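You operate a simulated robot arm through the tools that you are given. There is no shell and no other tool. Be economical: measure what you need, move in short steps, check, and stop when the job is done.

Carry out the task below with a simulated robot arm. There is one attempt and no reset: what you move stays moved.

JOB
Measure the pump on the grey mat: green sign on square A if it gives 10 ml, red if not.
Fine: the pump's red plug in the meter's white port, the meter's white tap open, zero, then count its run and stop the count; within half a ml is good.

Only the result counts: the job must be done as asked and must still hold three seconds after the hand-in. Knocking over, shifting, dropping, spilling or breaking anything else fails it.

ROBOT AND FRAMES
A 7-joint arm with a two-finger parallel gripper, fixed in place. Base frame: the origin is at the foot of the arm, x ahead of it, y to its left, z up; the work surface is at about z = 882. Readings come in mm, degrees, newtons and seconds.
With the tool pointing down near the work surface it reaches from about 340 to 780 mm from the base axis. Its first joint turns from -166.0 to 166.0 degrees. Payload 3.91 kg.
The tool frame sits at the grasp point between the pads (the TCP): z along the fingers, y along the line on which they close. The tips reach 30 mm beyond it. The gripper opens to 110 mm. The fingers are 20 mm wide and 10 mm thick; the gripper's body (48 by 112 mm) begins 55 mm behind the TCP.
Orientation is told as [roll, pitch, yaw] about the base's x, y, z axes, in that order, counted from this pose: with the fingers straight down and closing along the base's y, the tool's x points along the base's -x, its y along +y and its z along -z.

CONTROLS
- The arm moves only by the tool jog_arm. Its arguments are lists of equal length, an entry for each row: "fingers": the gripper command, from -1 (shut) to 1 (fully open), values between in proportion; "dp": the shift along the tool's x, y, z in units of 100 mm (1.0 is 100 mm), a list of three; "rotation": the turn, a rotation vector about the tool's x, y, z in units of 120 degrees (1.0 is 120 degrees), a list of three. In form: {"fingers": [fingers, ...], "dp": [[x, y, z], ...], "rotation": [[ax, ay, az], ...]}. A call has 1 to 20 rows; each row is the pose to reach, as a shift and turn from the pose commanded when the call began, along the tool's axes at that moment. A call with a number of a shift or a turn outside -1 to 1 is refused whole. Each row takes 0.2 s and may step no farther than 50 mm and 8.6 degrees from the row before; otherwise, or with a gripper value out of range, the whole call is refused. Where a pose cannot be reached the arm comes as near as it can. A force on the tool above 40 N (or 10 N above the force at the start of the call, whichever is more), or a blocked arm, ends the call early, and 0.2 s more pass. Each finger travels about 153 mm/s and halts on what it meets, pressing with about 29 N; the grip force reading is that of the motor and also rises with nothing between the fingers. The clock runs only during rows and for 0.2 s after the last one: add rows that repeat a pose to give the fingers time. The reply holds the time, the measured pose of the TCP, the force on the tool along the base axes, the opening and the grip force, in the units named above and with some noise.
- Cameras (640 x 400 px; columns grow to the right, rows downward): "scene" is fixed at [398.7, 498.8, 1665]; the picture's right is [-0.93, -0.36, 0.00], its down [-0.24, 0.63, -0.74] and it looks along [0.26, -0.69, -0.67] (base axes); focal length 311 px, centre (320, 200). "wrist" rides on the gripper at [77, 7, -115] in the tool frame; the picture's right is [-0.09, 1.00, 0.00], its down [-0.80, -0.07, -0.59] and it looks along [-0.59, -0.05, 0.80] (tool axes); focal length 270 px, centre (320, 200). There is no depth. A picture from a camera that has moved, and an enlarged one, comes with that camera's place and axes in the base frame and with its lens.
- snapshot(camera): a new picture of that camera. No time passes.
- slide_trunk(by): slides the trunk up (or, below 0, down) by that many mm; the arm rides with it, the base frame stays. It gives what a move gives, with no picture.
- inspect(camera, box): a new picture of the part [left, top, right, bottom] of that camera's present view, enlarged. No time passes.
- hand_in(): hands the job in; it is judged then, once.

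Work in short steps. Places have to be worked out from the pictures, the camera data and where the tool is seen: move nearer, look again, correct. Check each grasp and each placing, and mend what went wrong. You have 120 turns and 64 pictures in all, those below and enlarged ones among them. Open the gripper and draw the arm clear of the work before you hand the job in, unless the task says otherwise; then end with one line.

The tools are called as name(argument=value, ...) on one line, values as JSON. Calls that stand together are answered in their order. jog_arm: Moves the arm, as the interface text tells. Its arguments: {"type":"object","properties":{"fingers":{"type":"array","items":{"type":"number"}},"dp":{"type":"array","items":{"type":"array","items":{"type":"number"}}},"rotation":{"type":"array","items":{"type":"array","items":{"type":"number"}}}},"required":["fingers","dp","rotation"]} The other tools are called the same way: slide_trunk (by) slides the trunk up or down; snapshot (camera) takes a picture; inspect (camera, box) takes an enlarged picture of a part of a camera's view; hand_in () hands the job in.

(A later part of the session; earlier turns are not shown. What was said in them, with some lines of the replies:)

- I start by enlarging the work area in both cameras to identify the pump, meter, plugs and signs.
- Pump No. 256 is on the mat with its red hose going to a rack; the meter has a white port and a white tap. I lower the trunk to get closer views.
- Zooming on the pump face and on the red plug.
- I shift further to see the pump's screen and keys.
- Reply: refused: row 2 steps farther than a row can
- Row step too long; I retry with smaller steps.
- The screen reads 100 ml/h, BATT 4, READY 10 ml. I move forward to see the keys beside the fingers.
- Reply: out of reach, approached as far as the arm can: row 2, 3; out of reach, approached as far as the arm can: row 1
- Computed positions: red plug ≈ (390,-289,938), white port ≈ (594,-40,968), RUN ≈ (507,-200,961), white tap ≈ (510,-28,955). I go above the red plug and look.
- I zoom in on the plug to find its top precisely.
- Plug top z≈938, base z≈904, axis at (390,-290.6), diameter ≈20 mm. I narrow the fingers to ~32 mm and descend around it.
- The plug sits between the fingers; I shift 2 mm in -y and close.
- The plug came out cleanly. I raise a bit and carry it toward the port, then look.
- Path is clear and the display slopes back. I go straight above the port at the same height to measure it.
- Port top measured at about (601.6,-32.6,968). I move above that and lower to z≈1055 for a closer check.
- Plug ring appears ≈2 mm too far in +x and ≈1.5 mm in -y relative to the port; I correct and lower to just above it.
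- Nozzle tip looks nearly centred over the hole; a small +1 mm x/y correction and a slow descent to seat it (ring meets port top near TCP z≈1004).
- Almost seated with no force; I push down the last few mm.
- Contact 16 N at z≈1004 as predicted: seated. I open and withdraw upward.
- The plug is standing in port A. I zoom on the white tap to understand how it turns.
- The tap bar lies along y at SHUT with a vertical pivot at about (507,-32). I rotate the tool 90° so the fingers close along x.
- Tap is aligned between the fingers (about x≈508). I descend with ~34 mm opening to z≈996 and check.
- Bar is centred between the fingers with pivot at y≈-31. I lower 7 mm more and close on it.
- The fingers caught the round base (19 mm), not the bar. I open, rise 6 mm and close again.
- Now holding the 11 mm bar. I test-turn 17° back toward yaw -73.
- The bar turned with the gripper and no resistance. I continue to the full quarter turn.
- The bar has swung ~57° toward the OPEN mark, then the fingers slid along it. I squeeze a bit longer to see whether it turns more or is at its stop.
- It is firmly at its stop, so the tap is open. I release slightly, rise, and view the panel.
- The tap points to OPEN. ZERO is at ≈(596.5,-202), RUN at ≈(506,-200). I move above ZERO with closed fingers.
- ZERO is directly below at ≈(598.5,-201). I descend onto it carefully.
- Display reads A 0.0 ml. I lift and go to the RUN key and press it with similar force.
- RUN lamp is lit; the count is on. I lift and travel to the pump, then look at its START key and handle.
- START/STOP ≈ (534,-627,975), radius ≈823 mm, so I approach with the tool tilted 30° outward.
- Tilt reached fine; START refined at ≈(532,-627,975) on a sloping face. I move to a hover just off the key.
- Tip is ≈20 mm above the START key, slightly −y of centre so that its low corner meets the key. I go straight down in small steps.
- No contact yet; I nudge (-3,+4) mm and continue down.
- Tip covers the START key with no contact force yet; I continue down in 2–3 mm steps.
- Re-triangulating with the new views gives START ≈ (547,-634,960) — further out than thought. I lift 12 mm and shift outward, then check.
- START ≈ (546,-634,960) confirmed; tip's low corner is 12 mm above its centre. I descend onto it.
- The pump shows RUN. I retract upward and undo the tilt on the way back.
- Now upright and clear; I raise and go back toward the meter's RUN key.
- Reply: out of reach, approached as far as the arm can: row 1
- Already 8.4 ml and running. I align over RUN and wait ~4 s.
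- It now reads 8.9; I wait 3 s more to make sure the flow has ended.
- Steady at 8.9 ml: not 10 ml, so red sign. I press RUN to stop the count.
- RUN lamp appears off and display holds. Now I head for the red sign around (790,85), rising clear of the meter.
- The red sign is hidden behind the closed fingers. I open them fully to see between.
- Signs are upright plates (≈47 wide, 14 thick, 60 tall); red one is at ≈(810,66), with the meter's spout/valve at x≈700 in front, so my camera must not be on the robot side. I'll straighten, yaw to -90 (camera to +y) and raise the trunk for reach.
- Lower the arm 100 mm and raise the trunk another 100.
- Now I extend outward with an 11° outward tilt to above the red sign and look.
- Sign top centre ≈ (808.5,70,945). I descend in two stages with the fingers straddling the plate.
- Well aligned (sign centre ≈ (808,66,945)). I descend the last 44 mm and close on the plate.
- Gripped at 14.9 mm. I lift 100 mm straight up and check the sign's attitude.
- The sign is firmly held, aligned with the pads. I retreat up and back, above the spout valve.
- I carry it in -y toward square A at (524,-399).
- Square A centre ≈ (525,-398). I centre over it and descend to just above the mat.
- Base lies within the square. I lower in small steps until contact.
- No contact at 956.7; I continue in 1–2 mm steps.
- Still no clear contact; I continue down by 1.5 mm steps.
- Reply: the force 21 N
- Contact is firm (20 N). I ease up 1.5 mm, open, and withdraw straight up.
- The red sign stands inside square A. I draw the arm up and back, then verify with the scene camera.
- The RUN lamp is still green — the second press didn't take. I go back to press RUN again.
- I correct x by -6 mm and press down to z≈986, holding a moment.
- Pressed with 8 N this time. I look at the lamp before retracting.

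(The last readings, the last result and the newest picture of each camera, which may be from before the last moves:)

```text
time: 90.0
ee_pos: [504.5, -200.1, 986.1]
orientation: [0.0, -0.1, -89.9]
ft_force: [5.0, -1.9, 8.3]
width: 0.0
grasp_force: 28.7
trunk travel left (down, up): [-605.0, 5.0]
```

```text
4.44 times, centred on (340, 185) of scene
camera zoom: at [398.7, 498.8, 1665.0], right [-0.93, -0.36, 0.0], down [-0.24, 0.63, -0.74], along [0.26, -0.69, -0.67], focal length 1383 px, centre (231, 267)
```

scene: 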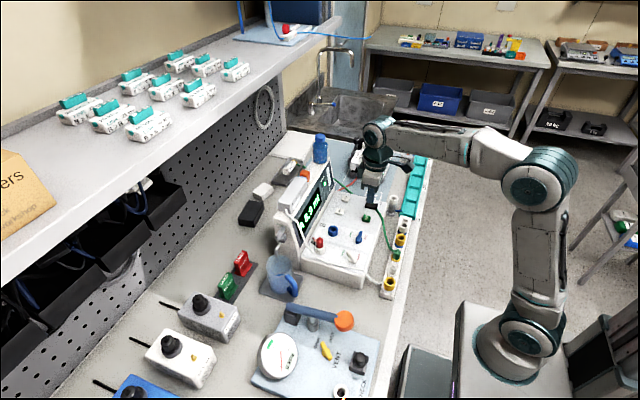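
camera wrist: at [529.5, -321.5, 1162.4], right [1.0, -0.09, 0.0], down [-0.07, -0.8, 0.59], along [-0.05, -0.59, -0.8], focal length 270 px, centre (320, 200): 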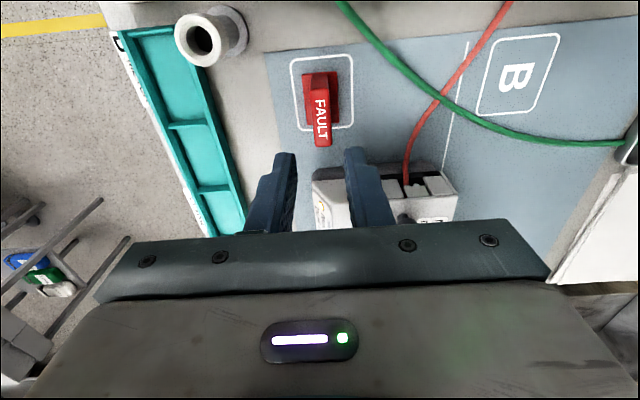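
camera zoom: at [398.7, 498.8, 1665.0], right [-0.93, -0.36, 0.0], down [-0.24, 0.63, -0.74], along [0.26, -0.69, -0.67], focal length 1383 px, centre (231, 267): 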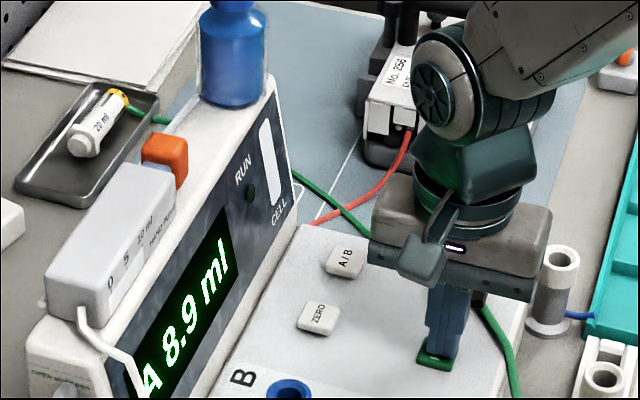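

Lamp is off, display holds 8.9 ml. I retract, back the arm off and open the gripper.

jog_arm(fingers=[-1, -1, -1], dp=[[0, 0, -0.3], [0, 0, -0.7], [0, 0, -1.0]], rotation=[[0, 0, 0], [0, 0, 0], [0, 0, 0]])

jog_arm(fingers=[-0.5, 0, 0.5, 0.5], dp=[[0, -0.3, -0.2], [0, -0.6, -0.5], [0, -0.9, -0.8], [0, -1.0, -1.0]], rotation=[[0, 0, 0], [0, 0, 0], [0, 0, 0], [0, 0, 0]])

snapshot(camera="scene")

```text
time: 90.8
ee_pos: [502.7, -199.1, 1088.8]
orientation: [0.1, 0.0, -90.0]
ft_force: [-0.3, -0.4, 0.2]
width: 0.1
grasp_force: 28.7
trunk travel left (down, up): [-605.0, 5.0]
```

```text
time: 91.8
ee_pos: [401.3, -199.5, 1185.9]
orientation: [0.1, 0.0, -90.0]
ft_force: [0.1, 0.1, -0.6]
width: 82.4
grasp_force: 0.1
trunk travel left (down, up): [-605.0, 5.0]
```

```text
0 pictures are left
```

scene: 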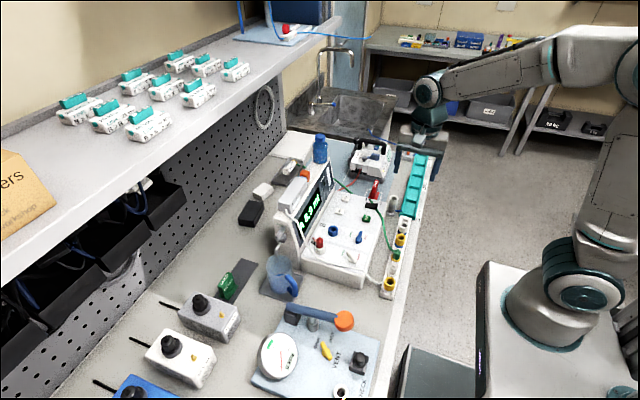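

The red sign stands on A, the count is stopped and the arm is clear; I hand in.

hand_in()

```text
The job is handed in.
```

The pump gave 8.9 ml instead of 10 ml, outside the half-ml limit, so the red FAULT sign is on square A; the count is stopped with the display still at 8.9 ml.
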